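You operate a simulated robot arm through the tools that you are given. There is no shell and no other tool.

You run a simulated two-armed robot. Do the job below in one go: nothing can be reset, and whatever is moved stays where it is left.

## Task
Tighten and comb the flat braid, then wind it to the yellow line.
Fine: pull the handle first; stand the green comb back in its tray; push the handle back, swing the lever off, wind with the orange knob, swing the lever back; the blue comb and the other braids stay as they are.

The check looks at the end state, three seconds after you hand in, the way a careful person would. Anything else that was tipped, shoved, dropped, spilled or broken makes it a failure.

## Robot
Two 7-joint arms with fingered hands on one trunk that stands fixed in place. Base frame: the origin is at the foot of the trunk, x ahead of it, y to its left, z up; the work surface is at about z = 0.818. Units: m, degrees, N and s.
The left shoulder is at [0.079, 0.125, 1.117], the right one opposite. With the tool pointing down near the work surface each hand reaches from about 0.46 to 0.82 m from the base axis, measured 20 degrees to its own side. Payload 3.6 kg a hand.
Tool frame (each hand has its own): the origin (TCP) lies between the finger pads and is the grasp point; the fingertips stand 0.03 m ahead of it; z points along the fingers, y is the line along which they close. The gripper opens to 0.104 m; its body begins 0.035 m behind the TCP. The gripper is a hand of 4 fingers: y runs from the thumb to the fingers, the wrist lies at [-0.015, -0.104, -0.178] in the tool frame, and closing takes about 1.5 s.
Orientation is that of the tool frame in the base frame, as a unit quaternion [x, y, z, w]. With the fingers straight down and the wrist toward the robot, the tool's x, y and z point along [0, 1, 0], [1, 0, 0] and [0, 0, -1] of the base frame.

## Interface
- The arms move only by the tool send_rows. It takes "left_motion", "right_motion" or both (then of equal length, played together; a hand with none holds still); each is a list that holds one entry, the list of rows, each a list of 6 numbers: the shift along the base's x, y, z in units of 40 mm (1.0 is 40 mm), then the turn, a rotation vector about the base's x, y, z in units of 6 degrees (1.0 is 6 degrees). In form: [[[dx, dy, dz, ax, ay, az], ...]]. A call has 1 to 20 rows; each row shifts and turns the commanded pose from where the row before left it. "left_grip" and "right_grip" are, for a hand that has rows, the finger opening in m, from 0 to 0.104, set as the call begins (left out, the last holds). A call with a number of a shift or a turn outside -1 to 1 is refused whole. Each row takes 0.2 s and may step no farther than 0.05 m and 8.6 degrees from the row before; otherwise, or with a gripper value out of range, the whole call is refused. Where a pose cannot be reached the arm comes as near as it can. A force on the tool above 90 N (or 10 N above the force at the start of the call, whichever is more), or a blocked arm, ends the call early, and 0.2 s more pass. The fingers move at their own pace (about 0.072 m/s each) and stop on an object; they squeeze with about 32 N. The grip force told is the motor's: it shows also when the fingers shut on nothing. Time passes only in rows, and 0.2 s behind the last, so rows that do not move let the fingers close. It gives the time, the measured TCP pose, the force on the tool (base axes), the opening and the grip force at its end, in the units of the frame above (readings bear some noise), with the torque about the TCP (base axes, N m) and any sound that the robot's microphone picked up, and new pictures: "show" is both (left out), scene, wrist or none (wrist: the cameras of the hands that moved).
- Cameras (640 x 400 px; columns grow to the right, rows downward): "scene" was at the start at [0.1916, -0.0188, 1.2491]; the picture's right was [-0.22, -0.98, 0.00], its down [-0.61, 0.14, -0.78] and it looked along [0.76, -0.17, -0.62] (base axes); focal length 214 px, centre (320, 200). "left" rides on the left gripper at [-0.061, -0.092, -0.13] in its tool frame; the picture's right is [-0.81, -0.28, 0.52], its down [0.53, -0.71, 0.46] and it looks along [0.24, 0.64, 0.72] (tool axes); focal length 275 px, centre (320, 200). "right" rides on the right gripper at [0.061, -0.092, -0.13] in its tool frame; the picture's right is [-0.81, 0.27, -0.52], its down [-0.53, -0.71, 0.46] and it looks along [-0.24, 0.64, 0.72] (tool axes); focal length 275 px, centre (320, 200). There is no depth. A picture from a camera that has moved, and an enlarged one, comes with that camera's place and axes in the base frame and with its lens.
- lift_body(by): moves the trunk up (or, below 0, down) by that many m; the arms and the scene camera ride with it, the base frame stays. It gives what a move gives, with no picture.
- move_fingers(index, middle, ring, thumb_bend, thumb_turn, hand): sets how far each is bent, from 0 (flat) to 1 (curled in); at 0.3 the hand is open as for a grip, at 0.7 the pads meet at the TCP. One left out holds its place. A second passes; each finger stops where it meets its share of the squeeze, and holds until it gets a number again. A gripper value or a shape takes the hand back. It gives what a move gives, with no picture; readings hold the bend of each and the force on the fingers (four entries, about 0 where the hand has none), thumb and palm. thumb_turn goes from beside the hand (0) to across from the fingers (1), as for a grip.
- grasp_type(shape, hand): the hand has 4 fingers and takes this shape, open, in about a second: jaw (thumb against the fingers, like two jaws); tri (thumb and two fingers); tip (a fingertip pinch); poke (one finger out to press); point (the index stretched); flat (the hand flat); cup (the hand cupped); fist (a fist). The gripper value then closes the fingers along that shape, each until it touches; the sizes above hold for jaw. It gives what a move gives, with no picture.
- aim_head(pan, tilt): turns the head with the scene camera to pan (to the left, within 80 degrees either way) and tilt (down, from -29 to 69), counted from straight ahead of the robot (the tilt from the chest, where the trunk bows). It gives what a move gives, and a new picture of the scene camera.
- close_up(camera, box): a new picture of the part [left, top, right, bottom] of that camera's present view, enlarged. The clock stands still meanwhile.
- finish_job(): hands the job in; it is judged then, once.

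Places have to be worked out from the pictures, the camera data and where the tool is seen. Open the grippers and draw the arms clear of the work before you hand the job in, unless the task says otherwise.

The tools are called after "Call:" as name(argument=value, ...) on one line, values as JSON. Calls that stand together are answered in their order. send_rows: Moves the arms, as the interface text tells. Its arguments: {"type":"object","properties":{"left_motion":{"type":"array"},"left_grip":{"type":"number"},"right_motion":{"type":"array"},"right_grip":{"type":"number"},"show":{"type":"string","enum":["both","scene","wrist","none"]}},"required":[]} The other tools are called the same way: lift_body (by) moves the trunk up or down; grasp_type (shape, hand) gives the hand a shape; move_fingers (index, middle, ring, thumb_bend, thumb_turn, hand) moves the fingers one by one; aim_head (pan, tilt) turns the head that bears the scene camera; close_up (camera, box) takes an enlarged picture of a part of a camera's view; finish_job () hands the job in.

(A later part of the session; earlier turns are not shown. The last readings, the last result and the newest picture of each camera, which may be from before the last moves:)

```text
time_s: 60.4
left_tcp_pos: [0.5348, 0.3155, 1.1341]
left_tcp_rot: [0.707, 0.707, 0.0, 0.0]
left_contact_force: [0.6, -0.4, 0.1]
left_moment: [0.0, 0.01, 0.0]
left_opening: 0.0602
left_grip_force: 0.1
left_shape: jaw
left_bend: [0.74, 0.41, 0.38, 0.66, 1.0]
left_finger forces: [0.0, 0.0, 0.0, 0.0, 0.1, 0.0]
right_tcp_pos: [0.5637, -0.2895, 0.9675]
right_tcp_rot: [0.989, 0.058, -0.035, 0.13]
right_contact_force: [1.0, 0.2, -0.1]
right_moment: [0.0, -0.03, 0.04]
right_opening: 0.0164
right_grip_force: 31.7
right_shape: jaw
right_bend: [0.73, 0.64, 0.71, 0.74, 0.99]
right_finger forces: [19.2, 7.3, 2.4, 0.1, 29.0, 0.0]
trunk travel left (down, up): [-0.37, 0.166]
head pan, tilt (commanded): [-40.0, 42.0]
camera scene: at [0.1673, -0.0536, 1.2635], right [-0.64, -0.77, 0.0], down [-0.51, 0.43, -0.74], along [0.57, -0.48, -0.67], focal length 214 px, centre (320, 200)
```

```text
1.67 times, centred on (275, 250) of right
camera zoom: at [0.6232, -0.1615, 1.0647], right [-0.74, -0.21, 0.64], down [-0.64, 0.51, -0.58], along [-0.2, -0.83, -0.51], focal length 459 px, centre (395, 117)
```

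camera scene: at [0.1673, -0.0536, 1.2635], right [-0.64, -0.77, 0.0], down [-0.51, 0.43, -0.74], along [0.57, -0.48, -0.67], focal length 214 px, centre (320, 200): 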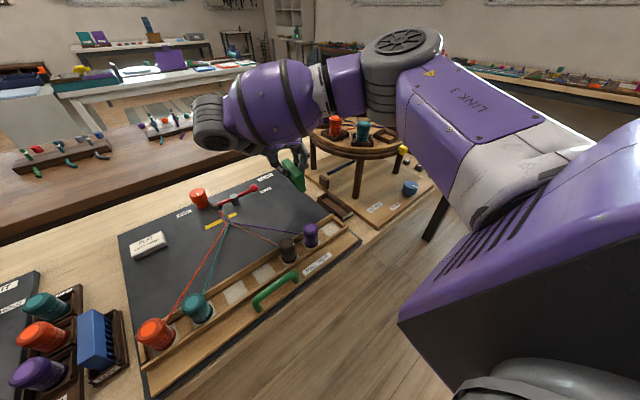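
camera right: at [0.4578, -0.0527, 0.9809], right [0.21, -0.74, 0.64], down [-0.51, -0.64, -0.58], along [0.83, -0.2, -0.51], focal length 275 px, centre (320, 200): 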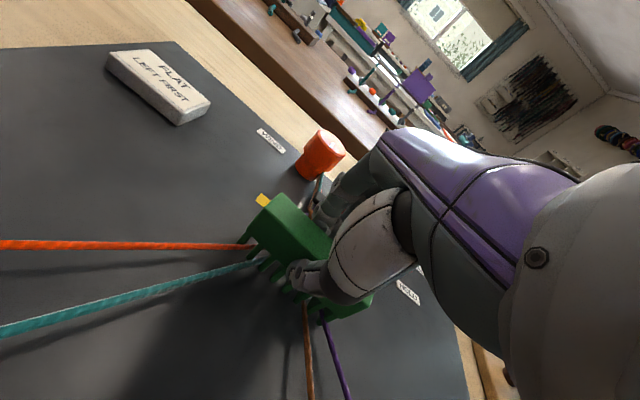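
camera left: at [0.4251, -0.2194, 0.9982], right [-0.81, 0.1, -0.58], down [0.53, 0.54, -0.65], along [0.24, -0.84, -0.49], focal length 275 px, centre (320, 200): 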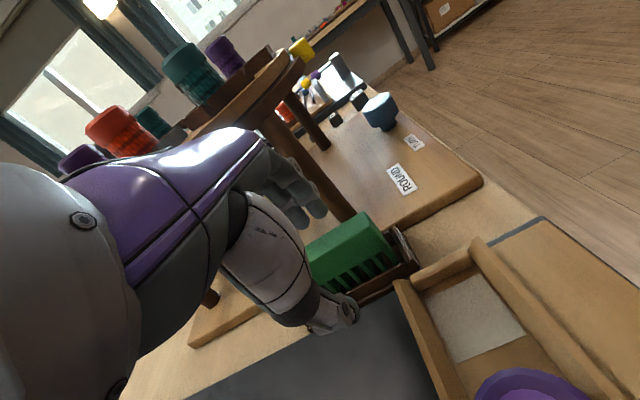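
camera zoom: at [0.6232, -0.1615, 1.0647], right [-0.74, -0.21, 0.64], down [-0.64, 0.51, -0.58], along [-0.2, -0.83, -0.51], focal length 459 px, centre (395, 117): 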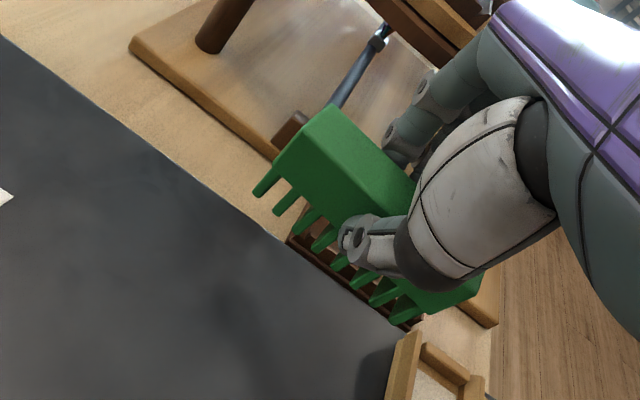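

The comb still seems yawed a few degrees relative to the tray (it turned a little in the grip while beating). I zoom in to measure it precisely.

Call:
close_up(camera="scene", box=[275, 150, 315, 195])

Call:
close_up(camera="scene", box=[310, 185, 360, 225])

Call:
close_up(camera="right", box=[190, 160, 370, 320])

```text
8.89 times, centred on (295, 172) of scene
camera zoom: at [0.1673, -0.0536, 1.2635], right [-0.64, -0.77, 0.0], down [-0.51, 0.43, -0.74], along [0.57, -0.48, -0.67], focal length 1906 px, centre (542, 444)
```

zoom: 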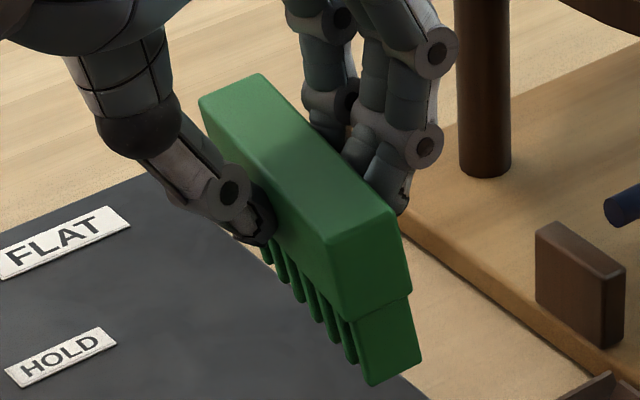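

```text
10.00 times, centred on (335, 205) of scene
camera zoom: at [0.1673, -0.0536, 1.2635], right [-0.64, -0.77, 0.0], down [-0.51, 0.43, -0.74], along [0.57, -0.48, -0.67], focal length 2145 px, centre (170, 150)
```

zoom: 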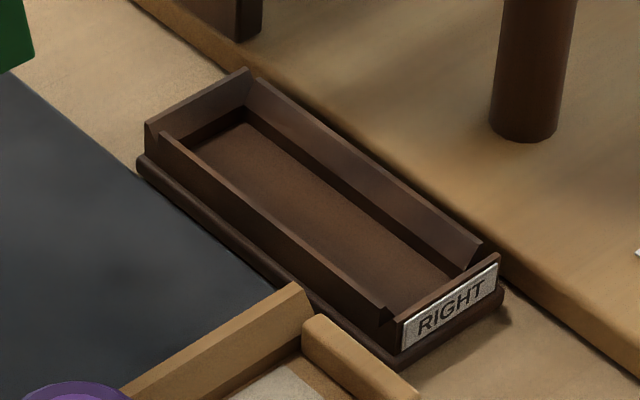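

```text
2.50 times, centred on (280, 240) of right
camera zoom: at [0.6232, -0.1615, 1.0647], right [-0.74, -0.21, 0.64], down [-0.64, 0.51, -0.58], along [-0.2, -0.83, -0.51], focal length 688 px, centre (420, 100)
```

zoom: 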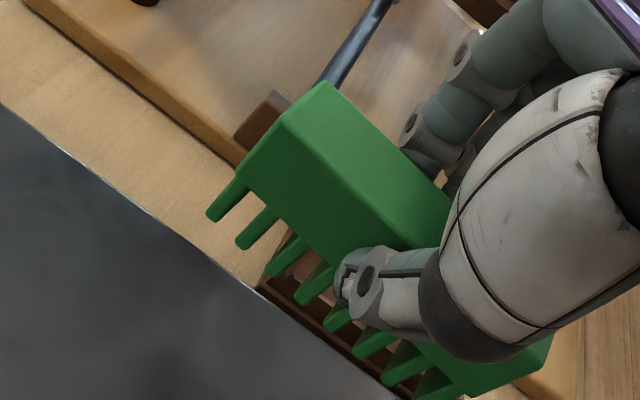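

Solving the comb's edges gives about -10° yaw, far end ~3° low, slight roll relative to the tray. I correct the hand orientation by +9° yaw, -3° pitch, +2° roll and shift to x≈0.52, then re-measure.

Call:
send_rows(right_motion=[[[-0.5, 0, 0.1, 0.15, -0.25, 0.75], [-0.5, 0, 0.1, 0.15, -0.25, 0.75]]], show="scene")

Call:
close_up(camera="scene", box=[275, 150, 325, 200])

Call:
close_up(camera="right", box=[190, 160, 370, 320])

```text
time_s: 61.0
left_tcp_pos: [0.5344, 0.3166, 1.1358]
left_tcp_rot: [0.707, 0.707, 0.0, 0.0]
left_contact_force: [0.0, -0.2, -0.2]
left_moment: [0.0, 0.01, 0.0]
left_opening: 0.0602
left_grip_force: 0.0
left_shape: jaw
left_bend: [0.74, 0.41, 0.38, 0.66, 1.0]
left_finger forces: [0.1, 0.0, 0.0, 0.1, 0.1, 0.0]
right_tcp_pos: [0.5245, -0.2903, 0.9769]
right_tcp_rot: [0.984, 0.133, 0.002, 0.119]
right_contact_force: [-1.2, 0.2, -0.6]
right_moment: [-0.02, 0.03, 0.05]
right_opening: 0.0166
right_grip_force: 32.0
right_shape: jaw
right_bend: [0.73, 0.64, 0.71, 0.74, 0.99]
right_finger forces: [19.3, 7.3, 2.3, 0.1, 28.9, 0.0]
trunk travel left (down, up): [-0.37, 0.166]
head pan, tilt (commanded): [-40.0, 42.0]
camera scene: at [0.1669, -0.0537, 1.2636], right [-0.64, -0.77, 0.0], down [-0.51, 0.43, -0.74], along [0.57, -0.48, -0.67], focal length 214 px, centre (320, 200)
```

scene: 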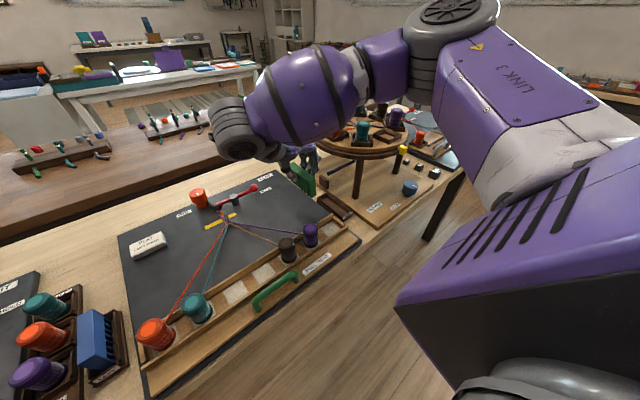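

```text
8.00 times, centred on (300, 175) of scene
camera zoom: at [0.1669, -0.0537, 1.2636], right [-0.64, -0.77, 0.0], down [-0.51, 0.43, -0.74], along [0.57, -0.48, -0.67], focal length 1716 px, centre (480, 400)
```

zoom: 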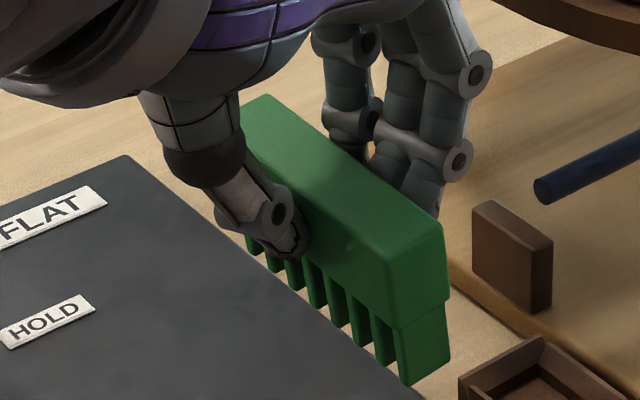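

```text
2.50 times, centred on (280, 240) of right
camera zoom: at [0.5567, -0.1576, 1.0796], right [-0.73, -0.35, 0.59], down [-0.68, 0.42, -0.6], along [-0.04, -0.84, -0.55], focal length 688 px, centre (420, 100)
```

zoom: 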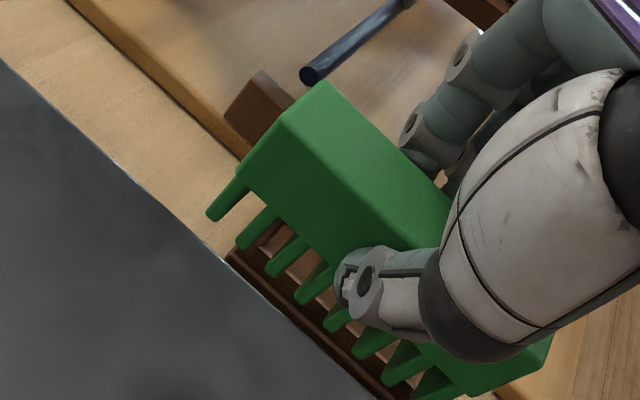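

Now the comb's long edge matches the tray direction (slope 0.736 vs 0.722). I apply a small roll correction and descend to the left of the tray at z≈0.917.

Call:
send_rows(right_motion=[[[-0.15, -0.3, -0.5, 0.25, 0, 0], [-0.15, -0.3, -0.5, 0.25, 0, 0], [-0.15, -0.3, -0.5, 0, 0, 0]]], show="none")

Call:
close_up(camera="scene", box=[290, 155, 360, 225])

Call:
close_up(camera="right", box=[150, 140, 380, 350])

```text
time_s: 61.8
left_tcp_pos: [0.5327, 0.3164, 1.1336]
left_tcp_rot: [0.707, 0.707, -0.001, 0.0]
left_contact_force: [-0.2, -0.3, -0.3]
left_moment: [-0.04, -0.02, 0.02]
left_opening: 0.0603
left_grip_force: 0.1
left_shape: jaw
left_bend: [0.74, 0.41, 0.38, 0.66, 1.0]
left_finger forces: [0.0, 0.0, 0.0, 0.0, 0.0, 0.0]
right_tcp_pos: [0.5066, -0.3269, 0.916]
right_tcp_rot: [0.987, 0.132, 0.007, 0.091]
right_contact_force: [-0.7, -0.5, -1.3]
right_moment: [0.01, -0.02, 0.02]
right_opening: 0.0164
right_grip_force: 31.6
right_shape: jaw
right_bend: [0.73, 0.64, 0.71, 0.75, 0.99]
right_finger forces: [19.3, 7.4, 2.2, 0.1, 29.0, 0.1]
trunk travel left (down, up): [-0.37, 0.166]
head pan, tilt (commanded): [-40.0, 42.0]
```

```text
5.71 times, centred on (325, 190) of scene
camera zoom: at [0.1672, -0.0539, 1.2635], right [-0.64, -0.77, 0.0], down [-0.51, 0.43, -0.74], along [0.57, -0.48, -0.67], focal length 1226 px, centre (291, 257)
```

zoom: 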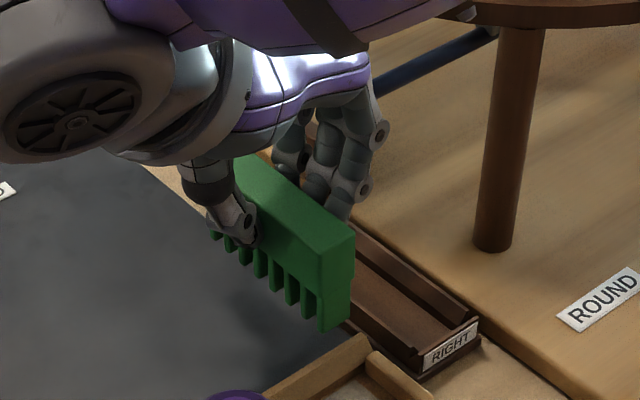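

```text
1.90 times, centred on (265, 245) of right
camera zoom: at [0.539, -0.1996, 1.0257], right [-0.73, -0.38, 0.57], down [-0.68, 0.45, -0.57], along [-0.04, -0.81, -0.59], focal length 524 px, centre (425, 114)
```

zoom: 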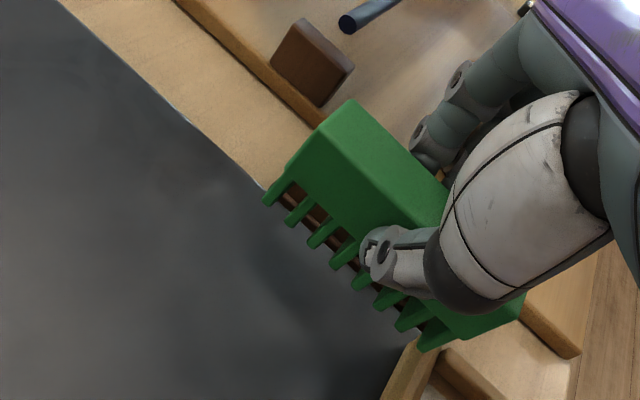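

Comb and tray are parallel. I slide right over the tray, staying at about z=0.905, and then check the overlap.

Call:
send_rows(right_motion=[[[-0.05, -0.5, -0.1, 0, 0, 0], [-0.05, -0.5, -0.1, 0, 0, 0], [0, -0.4, -0.05, 0, 0, 0]]], show="none")

Call:
close_up(camera="scene", box=[300, 155, 360, 225])

Call:
close_up(camera="right", box=[150, 140, 380, 350])

```text
time_s: 62.6
left_tcp_pos: [0.533, 0.3158, 1.1343]
left_tcp_rot: [0.707, 0.707, 0.0, 0.0]
left_contact_force: [0.4, 0.4, -0.6]
left_moment: [0.0, 0.01, 0.03]
left_opening: 0.0604
left_grip_force: 0.0
left_shape: jaw
left_bend: [0.74, 0.41, 0.38, 0.66, 1.0]
left_finger forces: [0.0, 0.0, 0.0, 0.0, 0.1, 0.0]
right_tcp_pos: [0.5025, -0.383, 0.9066]
right_tcp_rot: [0.987, 0.132, 0.006, 0.092]
right_contact_force: [0.3, -1.0, 0.0]
right_moment: [-0.02, -0.01, -0.01]
right_opening: 0.0164
right_grip_force: 32.7
right_shape: jaw
right_bend: [0.73, 0.64, 0.71, 0.75, 0.99]
right_finger forces: [19.2, 7.3, 2.3, 0.0, 29.0, 0.0]
trunk travel left (down, up): [-0.37, 0.166]
head pan, tilt (commanded): [-40.0, 42.0]
```

```text
5.71 times, centred on (330, 190) of scene
camera zoom: at [0.1671, -0.0539, 1.2635], right [-0.64, -0.77, 0.0], down [-0.51, 0.43, -0.74], along [0.57, -0.48, -0.67], focal length 1226 px, centre (263, 257)
```

zoom: 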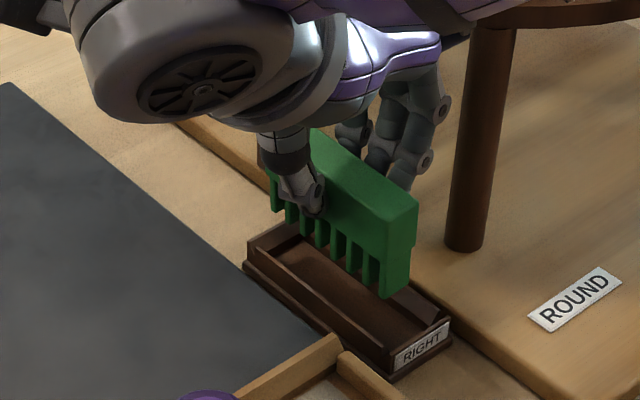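

```text
1.90 times, centred on (265, 245) of right
camera zoom: at [0.5358, -0.2556, 1.0156], right [-0.73, -0.38, 0.57], down [-0.68, 0.45, -0.57], along [-0.04, -0.81, -0.59], focal length 524 px, centre (425, 114)
```

zoom: 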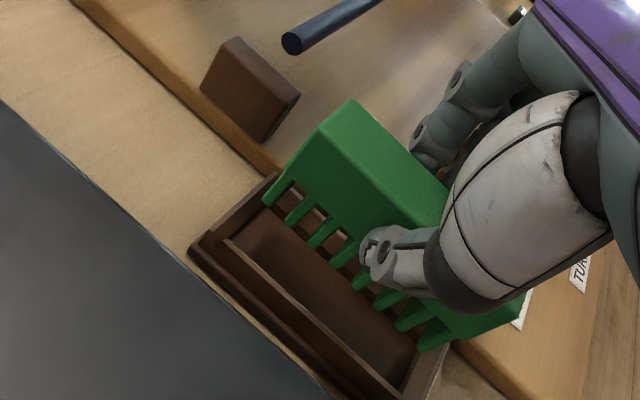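

The comb hovers over the tray. Comparing with the earlier seated picture it must shift about 6 mm right in the image; I zoom to verify before lowering.

Call:
close_up(camera="scene", box=[315, 175, 355, 222])

Call:
close_up(camera="right", box=[210, 180, 350, 320])

```text
8.51 times, centred on (335, 198) of scene
camera zoom: at [0.1671, -0.0539, 1.2635], right [-0.64, -0.77, 0.0], down [-0.51, 0.43, -0.74], along [0.57, -0.48, -0.67], focal length 1825 px, centre (192, 213)
```

zoom: 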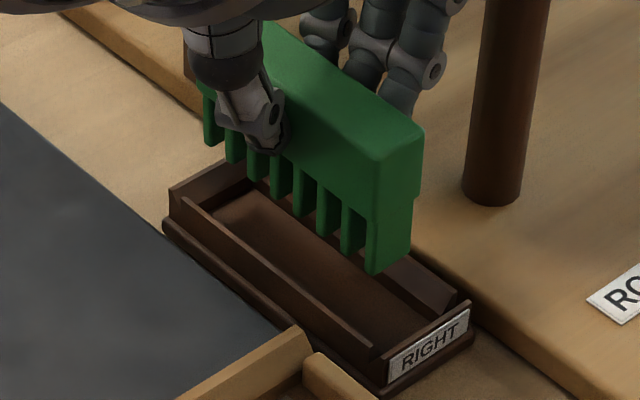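

```text
2.86 times, centred on (280, 250) of right
camera zoom: at [0.5358, -0.2556, 1.0156], right [-0.73, -0.38, 0.57], down [-0.68, 0.45, -0.57], along [-0.04, -0.81, -0.59], focal length 786 px, centre (434, 57)
```

zoom: 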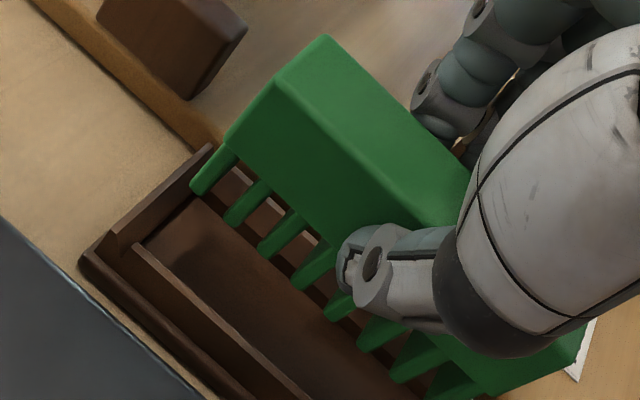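

Scene and wrist views suggest the comb should come about 4 mm nearer (-x) and ~1-2 mm right. I apply that and lower to just above the tray walls.

Call:
send_rows(right_motion=[[[-0.1, -0.05, -0.2, 0, 0, 0], [0, 0, -0.2, 0, 0, 0]]], show="none")

Call:
close_up(camera="scene", box=[315, 175, 355, 222])

Call:
close_up(camera="right", box=[210, 180, 350, 320])

```text
time_s: 63.2
left_tcp_pos: [0.5341, 0.317, 1.1338]
left_tcp_rot: [0.707, 0.707, 0.0, -0.001]
left_contact_force: [-0.3, -0.6, -0.9]
left_moment: [-0.06, 0.0, -0.01]
left_opening: 0.0601
left_grip_force: 0.0
left_shape: jaw
left_bend: [0.74, 0.41, 0.38, 0.66, 1.0]
left_finger forces: [0.0, 0.1, 0.1, 0.0, 0.0, 0.0]
right_tcp_pos: [0.4991, -0.3839, 0.8894]
right_tcp_rot: [0.987, 0.132, 0.006, 0.093]
right_contact_force: [0.6, 0.0, -0.4]
right_moment: [-0.02, 0.0, 0.0]
right_opening: 0.0165
right_grip_force: 32.3
right_shape: jaw
right_bend: [0.73, 0.64, 0.71, 0.75, 0.99]
right_finger forces: [19.2, 7.3, 2.3, 0.0, 29.1, 0.0]
trunk travel left (down, up): [-0.37, 0.166]
head pan, tilt (commanded): [-40.0, 42.0]
```

```text
8.51 times, centred on (335, 198) of scene
camera zoom: at [0.1674, -0.0536, 1.2635], right [-0.64, -0.77, 0.0], down [-0.51, 0.43, -0.74], along [0.57, -0.48, -0.67], focal length 1825 px, centre (192, 213)
```

zoom: 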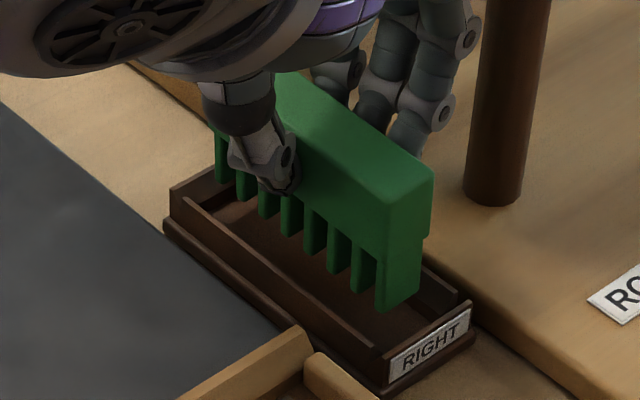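

```text
2.86 times, centred on (280, 250) of right
camera zoom: at [0.5318, -0.2572, 0.9998], right [-0.73, -0.38, 0.57], down [-0.68, 0.45, -0.57], along [-0.04, -0.81, -0.59], focal length 786 px, centre (434, 57)
```

zoom: 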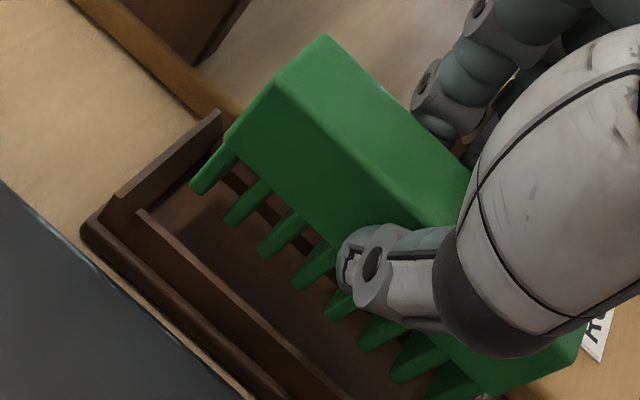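

Gaps on all sides now look balanced (near ≈8 mm, far ≈7 mm, left ≈11 mm, right ≈9 mm). I lower straight down in small steps to the seat height.

Call:
send_rows(right_motion=[[[0, 0.03, -0.15, 0, 0, 0], [0, 0, -0.15, 0, 0, 0], [0, 0, -0.1, 0, 0, 0]]], show="none")

Call:
close_up(camera="scene", box=[315, 175, 355, 222])

Call:
close_up(camera="right", box=[210, 180, 350, 320])

```text
time_s: 64.0
left_tcp_pos: [0.5349, 0.3164, 1.1345]
left_tcp_rot: [0.707, 0.708, 0.0, 0.0]
left_contact_force: [0.0, -0.1, 0.0]
left_moment: [0.01, 0.02, -0.02]
left_opening: 0.06
left_grip_force: 0.0
left_shape: jaw
left_bend: [0.74, 0.41, 0.38, 0.66, 1.0]
left_finger forces: [0.0, 0.0, 0.0, 0.1, 0.0, 0.0]
right_tcp_pos: [0.4981, -0.3829, 0.8758]
right_tcp_rot: [0.987, 0.132, 0.006, 0.092]
right_contact_force: [0.1, -0.2, -0.3]
right_moment: [-0.02, 0.02, 0.03]
right_opening: 0.0165
right_grip_force: 31.4
right_shape: jaw
right_bend: [0.73, 0.64, 0.71, 0.75, 0.99]
right_finger forces: [19.3, 7.3, 2.3, 0.0, 29.0, 0.0]
trunk travel left (down, up): [-0.37, 0.166]
head pan, tilt (commanded): [-40.0, 42.0]
```

```text
8.51 times, centred on (335, 198) of scene
camera zoom: at [0.1673, -0.0536, 1.2635], right [-0.64, -0.77, 0.0], down [-0.51, 0.43, -0.74], along [0.57, -0.48, -0.67], focal length 1825 px, centre (192, 213)
```

zoom: 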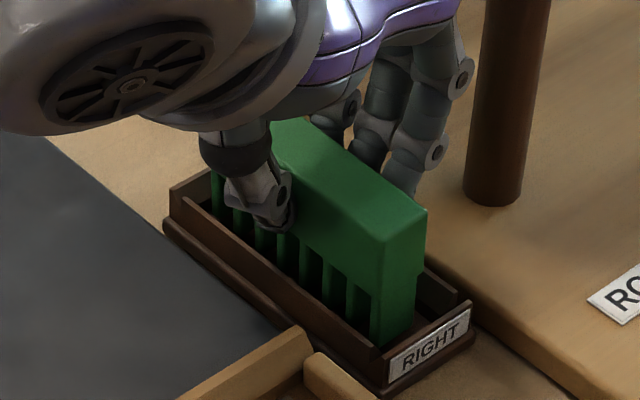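

```text
2.86 times, centred on (280, 250) of right
camera zoom: at [0.5313, -0.2557, 0.9844], right [-0.73, -0.38, 0.57], down [-0.68, 0.45, -0.57], along [-0.04, -0.81, -0.59], focal length 786 px, centre (434, 57)
```

zoom: 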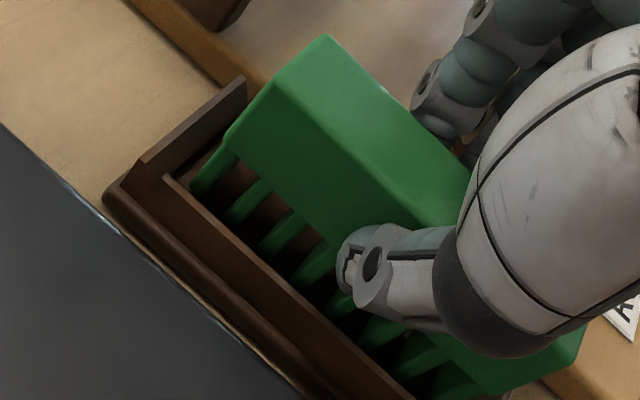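

The comb is inside the tray walls without contact. I lower the last few millimetres until it touches the floor.

Call:
send_rows(right_motion=[[[0, 0, -0.06, 0, 0, 0], [0, 0, -0.05, 0, 0, 0], [0, 0, 0, 0, 0, 0]]], show="none")

```text
time_s: 64.8
left_tcp_pos: [0.5351, 0.3163, 1.133]
left_tcp_rot: [0.707, 0.707, 0.0, -0.001]
left_contact_force: [-0.2, -0.2, -0.2]
left_moment: [-0.04, 0.01, 0.01]
left_opening: 0.0602
left_grip_force: 0.0
left_shape: jaw
left_bend: [0.74, 0.41, 0.38, 0.66, 1.0]
left_finger forces: [0.1, 0.0, 0.0, 0.0, 0.0, 0.0]
right_tcp_pos: [0.4984, -0.3822, 0.8711]
right_tcp_rot: [0.987, 0.131, 0.008, 0.094]
right_contact_force: [1.2, -0.4, 9.9]
right_moment: [0.02, 0.03, 0.07]
right_opening: 0.0171
right_grip_force: 32.3
right_shape: jaw
right_bend: [0.73, 0.63, 0.71, 0.75, 0.99]
right_finger forces: [20.1, 8.2, 3.4, 0.1, 30.5, 0.1]
trunk travel left (down, up): [-0.37, 0.166]
head pan, tilt (commanded): [-40.0, 42.0]
```

The comb has touched down (≈10 N). I relax slightly upward and open the fingers a little to release it.

Call:
send_rows(right_motion=[[[0, 0, 0.03, 0, 0, 0], [0, 0, 0, 0, 0, 0], [0, 0, 0, 0, 0, 0], [0, 0, 0, 0, 0, 0]]], right_grip=0.035, show="none")

Call:
close_up(camera="scene", box=[315, 175, 355, 222])

Call:
close_up(camera="right", box=[210, 180, 350, 320])

```text
time_s: 65.8
left_tcp_pos: [0.5353, 0.3154, 1.1349]
left_tcp_rot: [0.707, 0.707, 0.0, 0.0]
left_contact_force: [0.9, 0.1, 0.6]
left_moment: [-0.01, 0.01, -0.02]
left_opening: 0.0602
left_grip_force: 0.0
left_shape: jaw
left_bend: [0.74, 0.41, 0.38, 0.66, 1.0]
left_finger forces: [0.0, 0.0, 0.1, 0.1, 0.0, 0.0]
right_tcp_pos: [0.4995, -0.3838, 0.8708]
right_tcp_rot: [0.987, 0.132, 0.005, 0.092]
right_contact_force: [1.1, 0.9, 0.2]
right_moment: [0.01, 0.01, -0.01]
right_opening: 0.0348
right_grip_force: 0.0
right_shape: jaw
right_bend: [0.74, 0.52, 0.49, 0.73, 1.0]
right_finger forces: [0.0, 0.0, 0.0, 0.0, 0.0, 0.0]
trunk travel left (down, up): [-0.37, 0.166]
head pan, tilt (commanded): [-40.0, 42.0]
```

```text
8.51 times, centred on (335, 198) of scene
camera zoom: at [0.1672, -0.0536, 1.2635], right [-0.64, -0.77, 0.0], down [-0.51, 0.43, -0.74], along [0.57, -0.48, -0.67], focal length 1825 px, centre (192, 213)
```

zoom: 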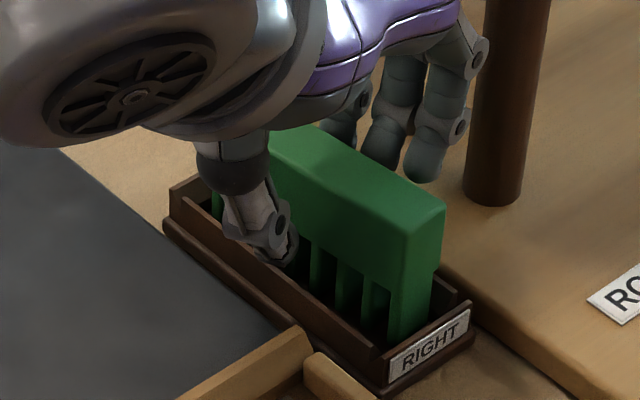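

```text
2.86 times, centred on (280, 250) of right
camera zoom: at [0.5312, -0.256, 0.9808], right [-0.73, -0.38, 0.57], down [-0.68, 0.45, -0.57], along [-0.04, -0.81, -0.59], focal length 786 px, centre (434, 57)
```

zoom: 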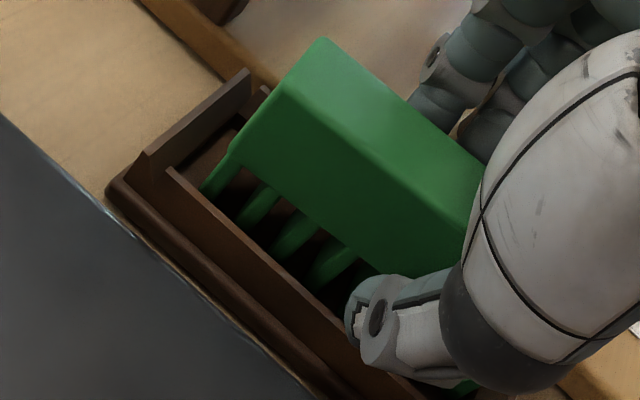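

The comb stands free in its tray. I open slightly more, lift straight up to the height that was clear before, then leave sideways to the left.

Call:
send_rows(right_motion=[[[0, 0.03, 0, 0, 0, 0], [0, 0, 0.1, 0, 0, 0], [0, 0, 0.25, 0, 0, 0], [0, 0, 0.25, 0, 0, 0], [0, 0, 0.25, 0, 0, 0]]], right_grip=0.05, show="none")

Call:
close_up(camera="scene", box=[305, 165, 355, 222])

Call:
close_up(camera="right", box=[150, 140, 380, 350])

```text
time_s: 67.0
left_tcp_pos: [0.5333, 0.3158, 1.1345]
left_tcp_rot: [0.707, 0.707, 0.0, 0.001]
left_contact_force: [0.3, 0.3, 0.5]
left_moment: [0.02, -0.04, 0.0]
left_opening: 0.0601
left_grip_force: 0.1
left_shape: jaw
left_bend: [0.74, 0.41, 0.38, 0.66, 1.0]
left_finger forces: [0.0, 0.1, 0.1, 0.0, 0.0, 0.0]
right_tcp_pos: [0.4986, -0.3823, 0.9054]
right_tcp_rot: [0.987, 0.131, 0.005, 0.092]
right_contact_force: [-0.4, -0.3, 0.6]
right_moment: [-0.01, -0.01, 0.01]
right_opening: 0.0497
right_grip_force: 0.0
right_shape: jaw
right_bend: [0.74, 0.45, 0.42, 0.71, 1.0]
right_finger forces: [0.1, 0.0, 0.0, 0.0, 0.0, 0.0]
trunk travel left (down, up): [-0.37, 0.166]
head pan, tilt (commanded): [-40.0, 42.0]
```

```text
7.02 times, centred on (330, 194) of scene
camera zoom: at [0.1671, -0.0536, 1.2636], right [-0.64, -0.77, 0.0], down [-0.51, 0.43, -0.74], along [0.57, -0.48, -0.67], focal length 1505 px, centre (250, 246)
```

zoom: 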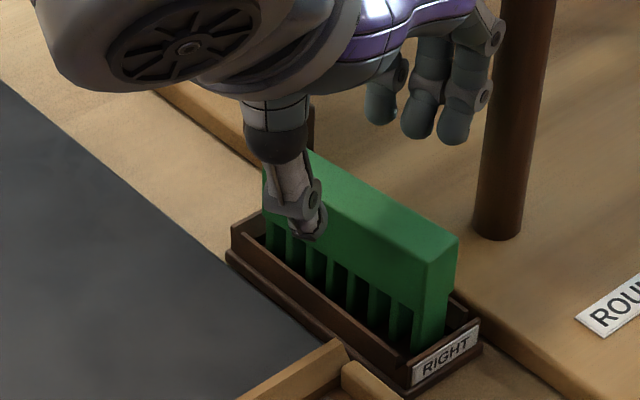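

```text
1.90 times, centred on (265, 245) of right
camera zoom: at [0.5313, -0.2546, 1.0153], right [-0.73, -0.38, 0.57], down [-0.68, 0.45, -0.57], along [-0.04, -0.81, -0.59], focal length 524 px, centre (425, 114)
```

zoom: 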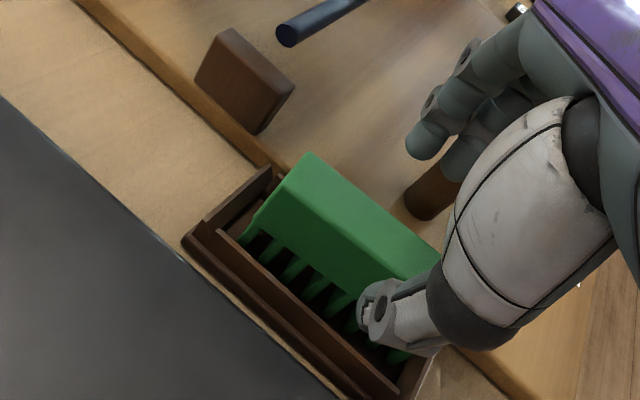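

The comb stands properly in the tray. I move left with a slight rise so the fingertips pass over the comb, then go up and away.

Call:
send_rows(right_motion=[[[0, 0.2, 0.15, 0, 0, 0], [0, 0.4, 0.15, 0, 0, 0], [0, 0.6, 0.2, 0, 0, 0], [0, 0.7, 0.4, 0, 0, 0], [0, 0.6, 0.8, 0, 0, 0], [0, 0.4, 1, 0, 0, 0]]], show="scene")

Call:
close_up(camera="scene", box=[305, 165, 355, 222])

```text
time_s: 68.4
left_tcp_pos: [0.5327, 0.3154, 1.1344]
left_tcp_rot: [0.707, 0.707, 0.0, 0.0]
left_contact_force: [-0.4, 0.1, 0.1]
left_moment: [0.03, -0.02, 0.02]
left_opening: 0.0602
left_grip_force: 0.1
left_shape: jaw
left_bend: [0.74, 0.41, 0.38, 0.66, 1.0]
left_finger forces: [0.1, 0.0, 0.1, 0.1, 0.0, 0.0]
right_tcp_pos: [0.497, -0.2656, 1.0131]
right_tcp_rot: [0.987, 0.132, 0.005, 0.094]
right_contact_force: [0.5, 0.1, 0.2]
right_moment: [0.01, -0.02, -0.03]
right_opening: 0.0499
right_grip_force: 0.1
right_shape: jaw
right_bend: [0.74, 0.45, 0.42, 0.71, 1.0]
right_finger forces: [0.0, 0.0, 0.1, 0.1, 0.1, 0.0]
trunk travel left (down, up): [-0.37, 0.166]
head pan, tilt (commanded): [-40.0, 42.0]
camera scene: at [0.1669, -0.0536, 1.2636], right [-0.64, -0.77, 0.0], down [-0.51, 0.43, -0.74], along [0.57, -0.48, -0.67], focal length 214 px, centre (320, 200)
```

scene: 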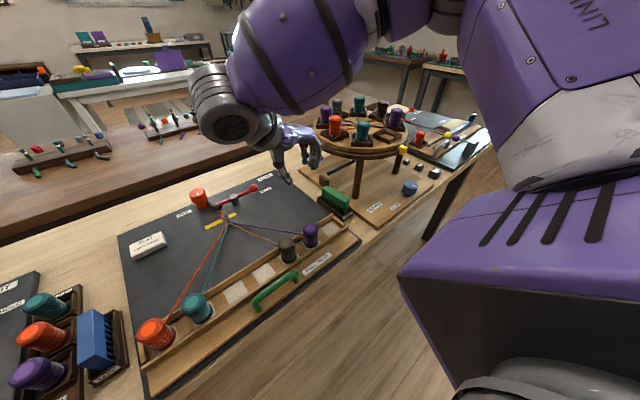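

```text
7.02 times, centred on (330, 194) of scene
camera zoom: at [0.1669, -0.0536, 1.2636], right [-0.64, -0.77, 0.0], down [-0.51, 0.43, -0.74], along [0.57, -0.48, -0.67], focal length 1505 px, centre (250, 246)
```

zoom: 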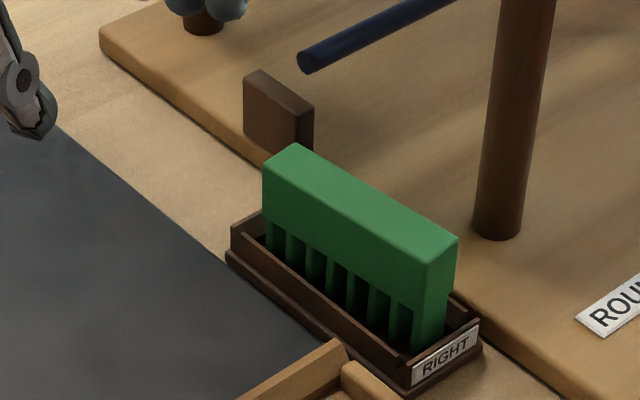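

The comb is standing in its tray as at the start. Next is pushing the handle back: I raise the trunk again for near reach and turn the right hand back to face forward over the carriage.

Call:
lift_body(by=0.1)

Call:
send_rows(right_motion=[[[0, 0.3, 0, 0, 0, 0.96], [0, 0.3, 0, 0, 0, 0.96], [0, 0.3, 0, 0, 0, 0.96], [-0.1, 0.3, 0, 0, 0, 0.96], [-0.2, 0.3, 0, 0, 0, 0.96], [-0.2, 0.3, 0, 0, 0, 0.96], [-0.2, 0.3, 0, 0, 0, 0.96], [-0.2, 0.3, 0, 0, 0, 0.96], [-0.2, 0.3, 0, 0, 0, 0.96], [-0.2, 0.3, 0, 0, 0, 0.96], [-0.2, 0.3, 0, 0, 0, 0.96], [-0.2, 0.3, 0, 0, 0, 0.95], [-0.2, 0.3, 0, 0.15, 0, 0.94]]], right_grip=0.0, show="none")

Call:
aim_head(pan=-12.7, tilt=42)

```text
time_s: 69.7
left_tcp_pos: [0.5339, 0.3142, 1.2338]
left_tcp_rot: [0.707, 0.707, -0.001, -0.001]
left_contact_force: [0.6, -0.6, 0.1]
left_moment: [-0.02, -0.04, 0.0]
left_opening: 0.0604
left_grip_force: 0.0
left_shape: jaw
left_bend: [0.74, 0.41, 0.38, 0.66, 1.0]
left_finger forces: [0.0, 0.1, 0.1, 0.1, 0.0, 0.1]
right_tcp_pos: [0.4983, -0.2659, 1.1136]
right_tcp_rot: [0.987, 0.132, 0.005, 0.093]
right_contact_force: [0.1, 0.8, -0.2]
right_moment: [0.02, -0.01, 0.03]
right_opening: 0.0497
right_grip_force: 0.1
right_shape: jaw
right_bend: [0.74, 0.45, 0.42, 0.71, 1.0]
right_finger forces: [0.1, 0.1, 0.1, 0.0, 0.1, 0.1]
trunk travel left (down, up): [-0.47, 0.066]
head pan, tilt (commanded): [-40.0, 42.0]
```

```text
time_s: 72.5
left_tcp_pos: [0.5349, 0.3146, 1.2351]
left_tcp_rot: [0.708, 0.707, -0.001, 0.0]
left_contact_force: [0.6, 0.6, -0.5]
left_moment: [0.05, -0.04, 0.03]
left_opening: 0.0599
left_grip_force: 0.0
left_shape: jaw
left_bend: [0.74, 0.41, 0.38, 0.66, 1.0]
left_finger forces: [0.0, 0.1, 0.0, 0.0, 0.1, 0.1]
right_tcp_pos: [0.4229, -0.1103, 1.1143]
right_tcp_rot: [0.704, 0.704, 0.067, 0.065]
right_contact_force: [-0.6, 0.0, -0.5]
right_moment: [0.0, 0.01, -0.02]
right_opening: 0.0
right_grip_force: 32.0
right_shape: jaw
right_bend: [0.7, 0.7, 0.7, 0.48, 1.0]
right_finger forces: [0.0, 0.0, 0.0, 0.1, 0.1, 0.1]
trunk travel left (down, up): [-0.47, 0.066]
head pan, tilt (commanded): [-40.0, 42.0]
```

```text
time_s: 73.5
left_tcp_pos: [0.533, 0.3154, 1.2337]
left_tcp_rot: [0.708, 0.706, 0.0, 0.001]
left_contact_force: [-0.1, 0.1, 0.3]
left_moment: [0.0, -0.01, -0.01]
left_opening: 0.0604
left_grip_force: 0.1
left_shape: jaw
left_bend: [0.74, 0.41, 0.38, 0.66, 1.0]
left_finger forces: [0.0, 0.0, 0.0, 0.0, 0.1, 0.0]
right_tcp_pos: [0.4233, -0.1093, 1.113]
right_tcp_rot: [0.705, 0.703, 0.066, 0.065]
right_contact_force: [0.2, -0.4, 0.6]
right_moment: [-0.01, -0.01, 0.01]
right_opening: 0.0
right_grip_force: 31.9
right_shape: jaw
right_bend: [0.7, 0.7, 0.7, 0.48, 1.0]
right_finger forces: [0.0, 0.1, 0.0, 0.0, 0.0, 0.1]
trunk travel left (down, up): [-0.47, 0.066]
head pan, tilt (commanded): [-12.7, 42.0]
camera scene: at [0.1461, -0.0184, 1.374], right [-0.22, -0.98, 0.0], down [-0.65, 0.15, -0.74], along [0.72, -0.16, -0.67], focal length 214 px, centre (320, 200)
```

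scene: 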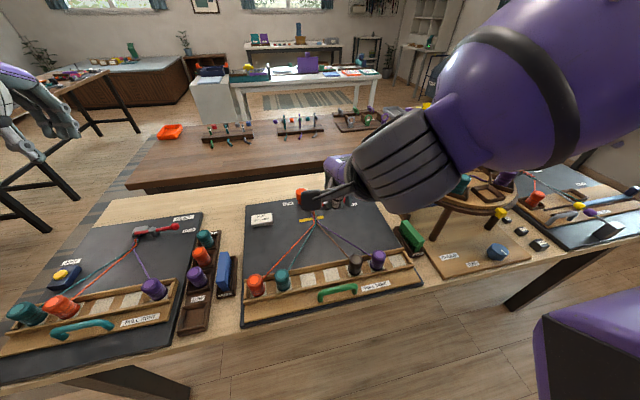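

Hand faces forward again. I measure where the handle is now.

Call:
close_up(camera="scene", box=[290, 250, 410, 320])

Call:
close_up(camera="right", box=[0, 0, 640, 400])

```text
5.33 times, centred on (350, 285) of scene
camera zoom: at [0.1461, -0.0184, 1.374], right [-0.22, -0.98, 0.0], down [-0.65, 0.15, -0.74], along [0.72, -0.16, -0.67], focal length 1144 px, centre (160, -253)
```

zoom: 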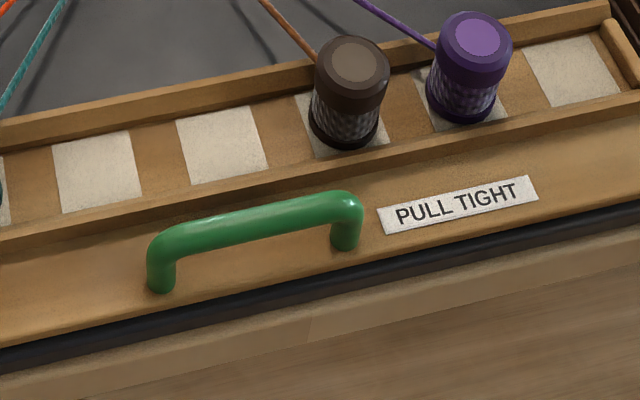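

```text
1.00 times, centred on (320, 200) of right (not enlarged: the box is as wide or as high as the picture)
camera zoom: at [0.3106, -0.0482, 1.2241], right [0.17, -0.81, 0.56], down [-0.62, -0.53, -0.58], along [0.77, -0.24, -0.59], focal length 275 px, centre (320, 200)
```

zoom: 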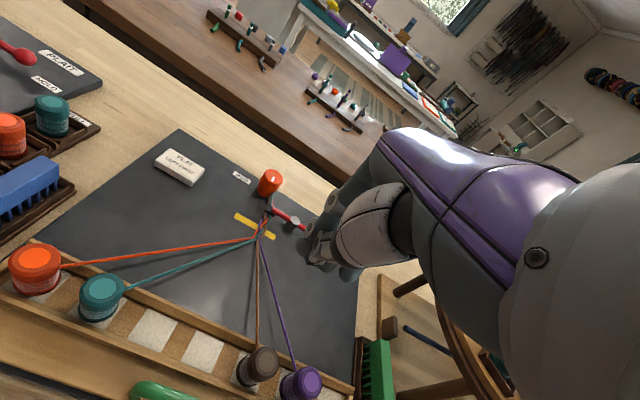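

The bar is now at x≈0.371, z≈0.875. I bring the closed fingertips to the near (robot) side of it with a 20° back-tilt, first at z≈1.0.

Call:
send_rows(right_motion=[[[-0.35, 0, 0, 0, 0.86, 0], [-0.35, 0, -0.3, 0, 0.86, 0], [-0.35, 0, -0.5, 0, 0.86, 0], [-0.35, 0, -0.6, 0, 0.86, 0], [-0.35, 0, -0.7, 0, 0.86, 0], [-0.35, 0, -0.7, 0, 0.85, 0]]])

Call:
close_up(camera="scene", box=[270, 220, 410, 320])

```text
time_s: 74.9
left_tcp_pos: [0.5339, 0.3143, 1.234]
left_tcp_rot: [0.707, 0.707, 0.0, -0.001]
left_contact_force: [-0.9, 0.6, 0.3]
left_moment: [0.0, 0.01, -0.03]
left_opening: 0.0601
left_grip_force: 0.0
left_shape: jaw
left_bend: [0.74, 0.41, 0.38, 0.66, 1.0]
left_finger forces: [0.0, 0.0, 0.0, 0.0, 0.1, 0.0]
right_tcp_pos: [0.3383, -0.1101, 0.9998]
right_tcp_rot: [0.698, 0.694, -0.124, -0.126]
right_contact_force: [0.5, 0.0, 0.1]
right_moment: [-0.01, 0.0, 0.01]
right_opening: 0.0001
right_grip_force: 31.6
right_shape: jaw
right_bend: [0.7, 0.7, 0.7, 0.48, 1.0]
right_finger forces: [0.0, 0.0, 0.0, 0.0, 0.0, 0.1]
trunk travel left (down, up): [-0.47, 0.066]
head pan, tilt (commanded): [-12.7, 42.0]
camera scene: at [0.1465, -0.0184, 1.3739], right [-0.22, -0.98, 0.0], down [-0.65, 0.15, -0.74], along [0.72, -0.16, -0.67], focal length 214 px, centre (320, 200)
camera right: at [0.3012, -0.0483, 1.1534], right [0.43, -0.81, 0.39], down [-0.83, -0.53, -0.18], along [0.35, -0.24, -0.9], focal length 275 px, centre (320, 200)
```

scene: 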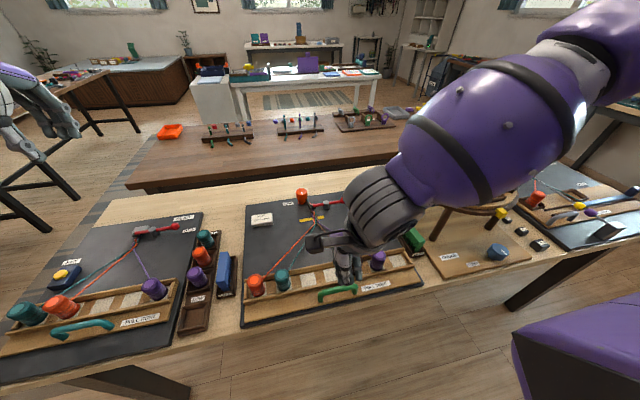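
right: 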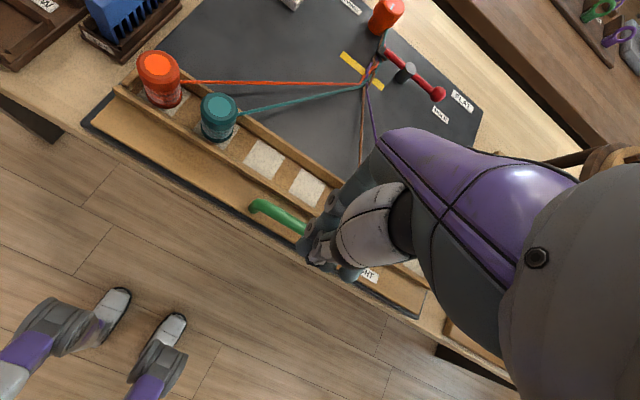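

```text
4.00 times, centred on (340, 270) of scene
camera zoom: at [0.1465, -0.0184, 1.3739], right [-0.22, -0.98, 0.0], down [-0.65, 0.15, -0.74], along [0.72, -0.16, -0.67], focal length 858 px, centre (240, -80)
```

zoom: 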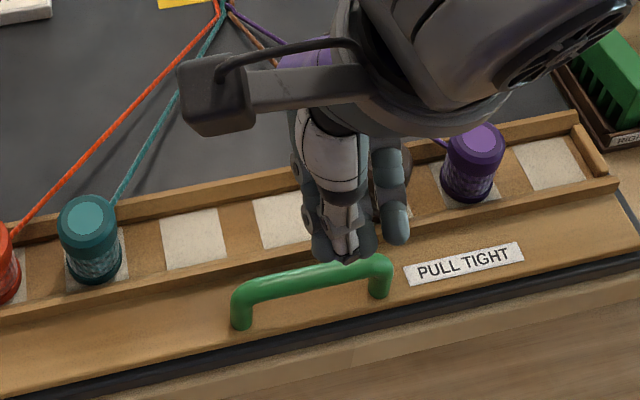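

Reach is fine. I descend on the near side of the bar, 4 mm further back for margin.

Call:
send_rows(right_motion=[[[-0.12, 0, -0.8, 0, 0, 0], [0, 0, -0.8, 0, 0, 0], [0, 0, -0.7, 0, 0, 0], [0, 0, -0.5, 0, 0, 0]]])

Call:
close_up(camera="scene", box=[270, 220, 410, 320])

Call:
close_up(camera="right", box=[200, 150, 420, 330])

```text
time_s: 75.9
left_tcp_pos: [0.535, 0.3142, 1.2348]
left_tcp_rot: [0.707, 0.707, 0.0, 0.0]
left_contact_force: [0.6, -0.2, -0.7]
left_moment: [0.02, 0.0, 0.0]
left_opening: 0.0599
left_grip_force: 0.0
left_shape: jaw
left_bend: [0.74, 0.41, 0.38, 0.66, 1.0]
left_finger forces: [0.1, 0.0, 0.1, 0.0, 0.1, 0.0]
right_tcp_pos: [0.3344, -0.1102, 0.8886]
right_tcp_rot: [0.698, 0.694, -0.124, -0.125]
right_contact_force: [0.2, -0.1, 0.3]
right_moment: [0.0, -0.05, 0.01]
right_opening: 0.0
right_grip_force: 31.6
right_shape: jaw
right_bend: [0.7, 0.7, 0.7, 0.48, 1.0]
right_finger forces: [0.0, 0.0, 0.1, 0.1, 0.0, 0.0]
trunk travel left (down, up): [-0.47, 0.066]
head pan, tilt (commanded): [-12.7, 42.0]
camera scene: at [0.1462, -0.0184, 1.374], right [-0.22, -0.98, 0.0], down [-0.65, 0.15, -0.74], along [0.72, -0.16, -0.67], focal length 214 px, centre (320, 200)
camera right: at [0.2956, -0.0487, 1.0425], right [0.43, -0.81, 0.39], down [-0.83, -0.53, -0.18], along [0.35, -0.24, -0.9], focal length 275 px, centre (320, 200)
```

scene: 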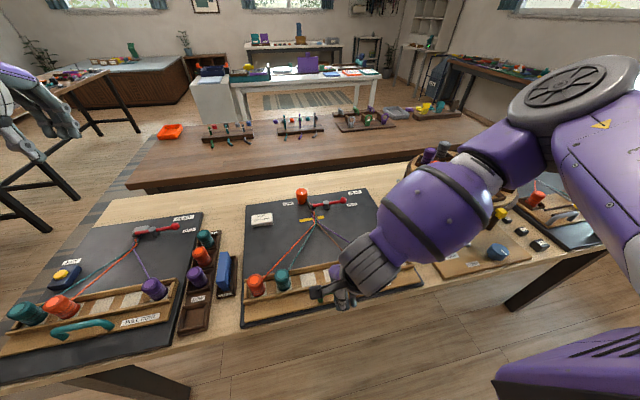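
right: 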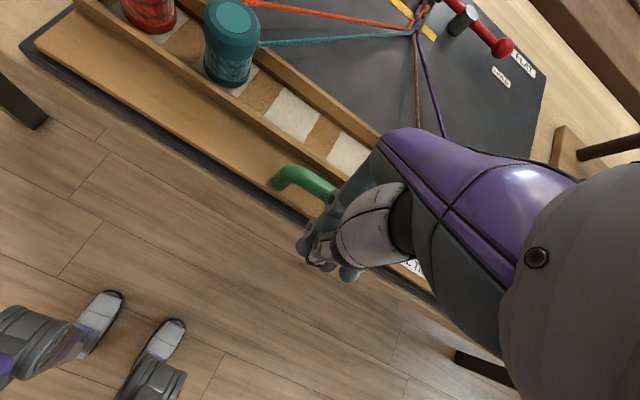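

```text
4.00 times, centred on (340, 270) of scene
camera zoom: at [0.1462, -0.0184, 1.374], right [-0.22, -0.98, 0.0], down [-0.65, 0.15, -0.74], along [0.72, -0.16, -0.67], focal length 858 px, centre (240, -80)
```

zoom: 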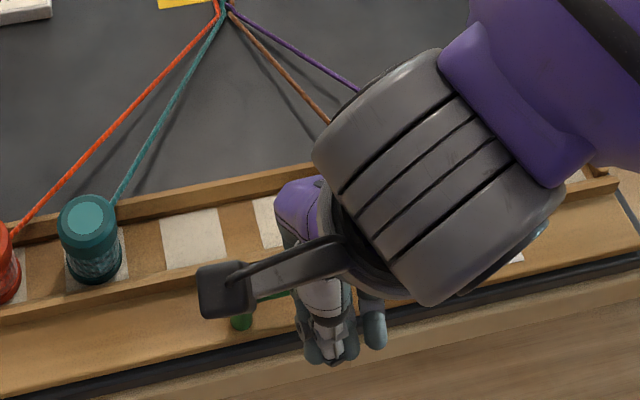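

```text
2.22 times, centred on (310, 240) of right
camera zoom: at [0.2956, -0.0487, 1.0425], right [0.43, -0.81, 0.39], down [-0.83, -0.53, -0.18], along [0.35, -0.24, -0.9], focal length 612 px, centre (342, 111)
```

zoom: 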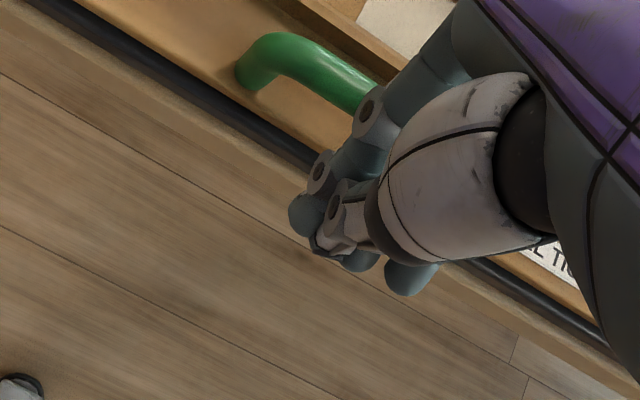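

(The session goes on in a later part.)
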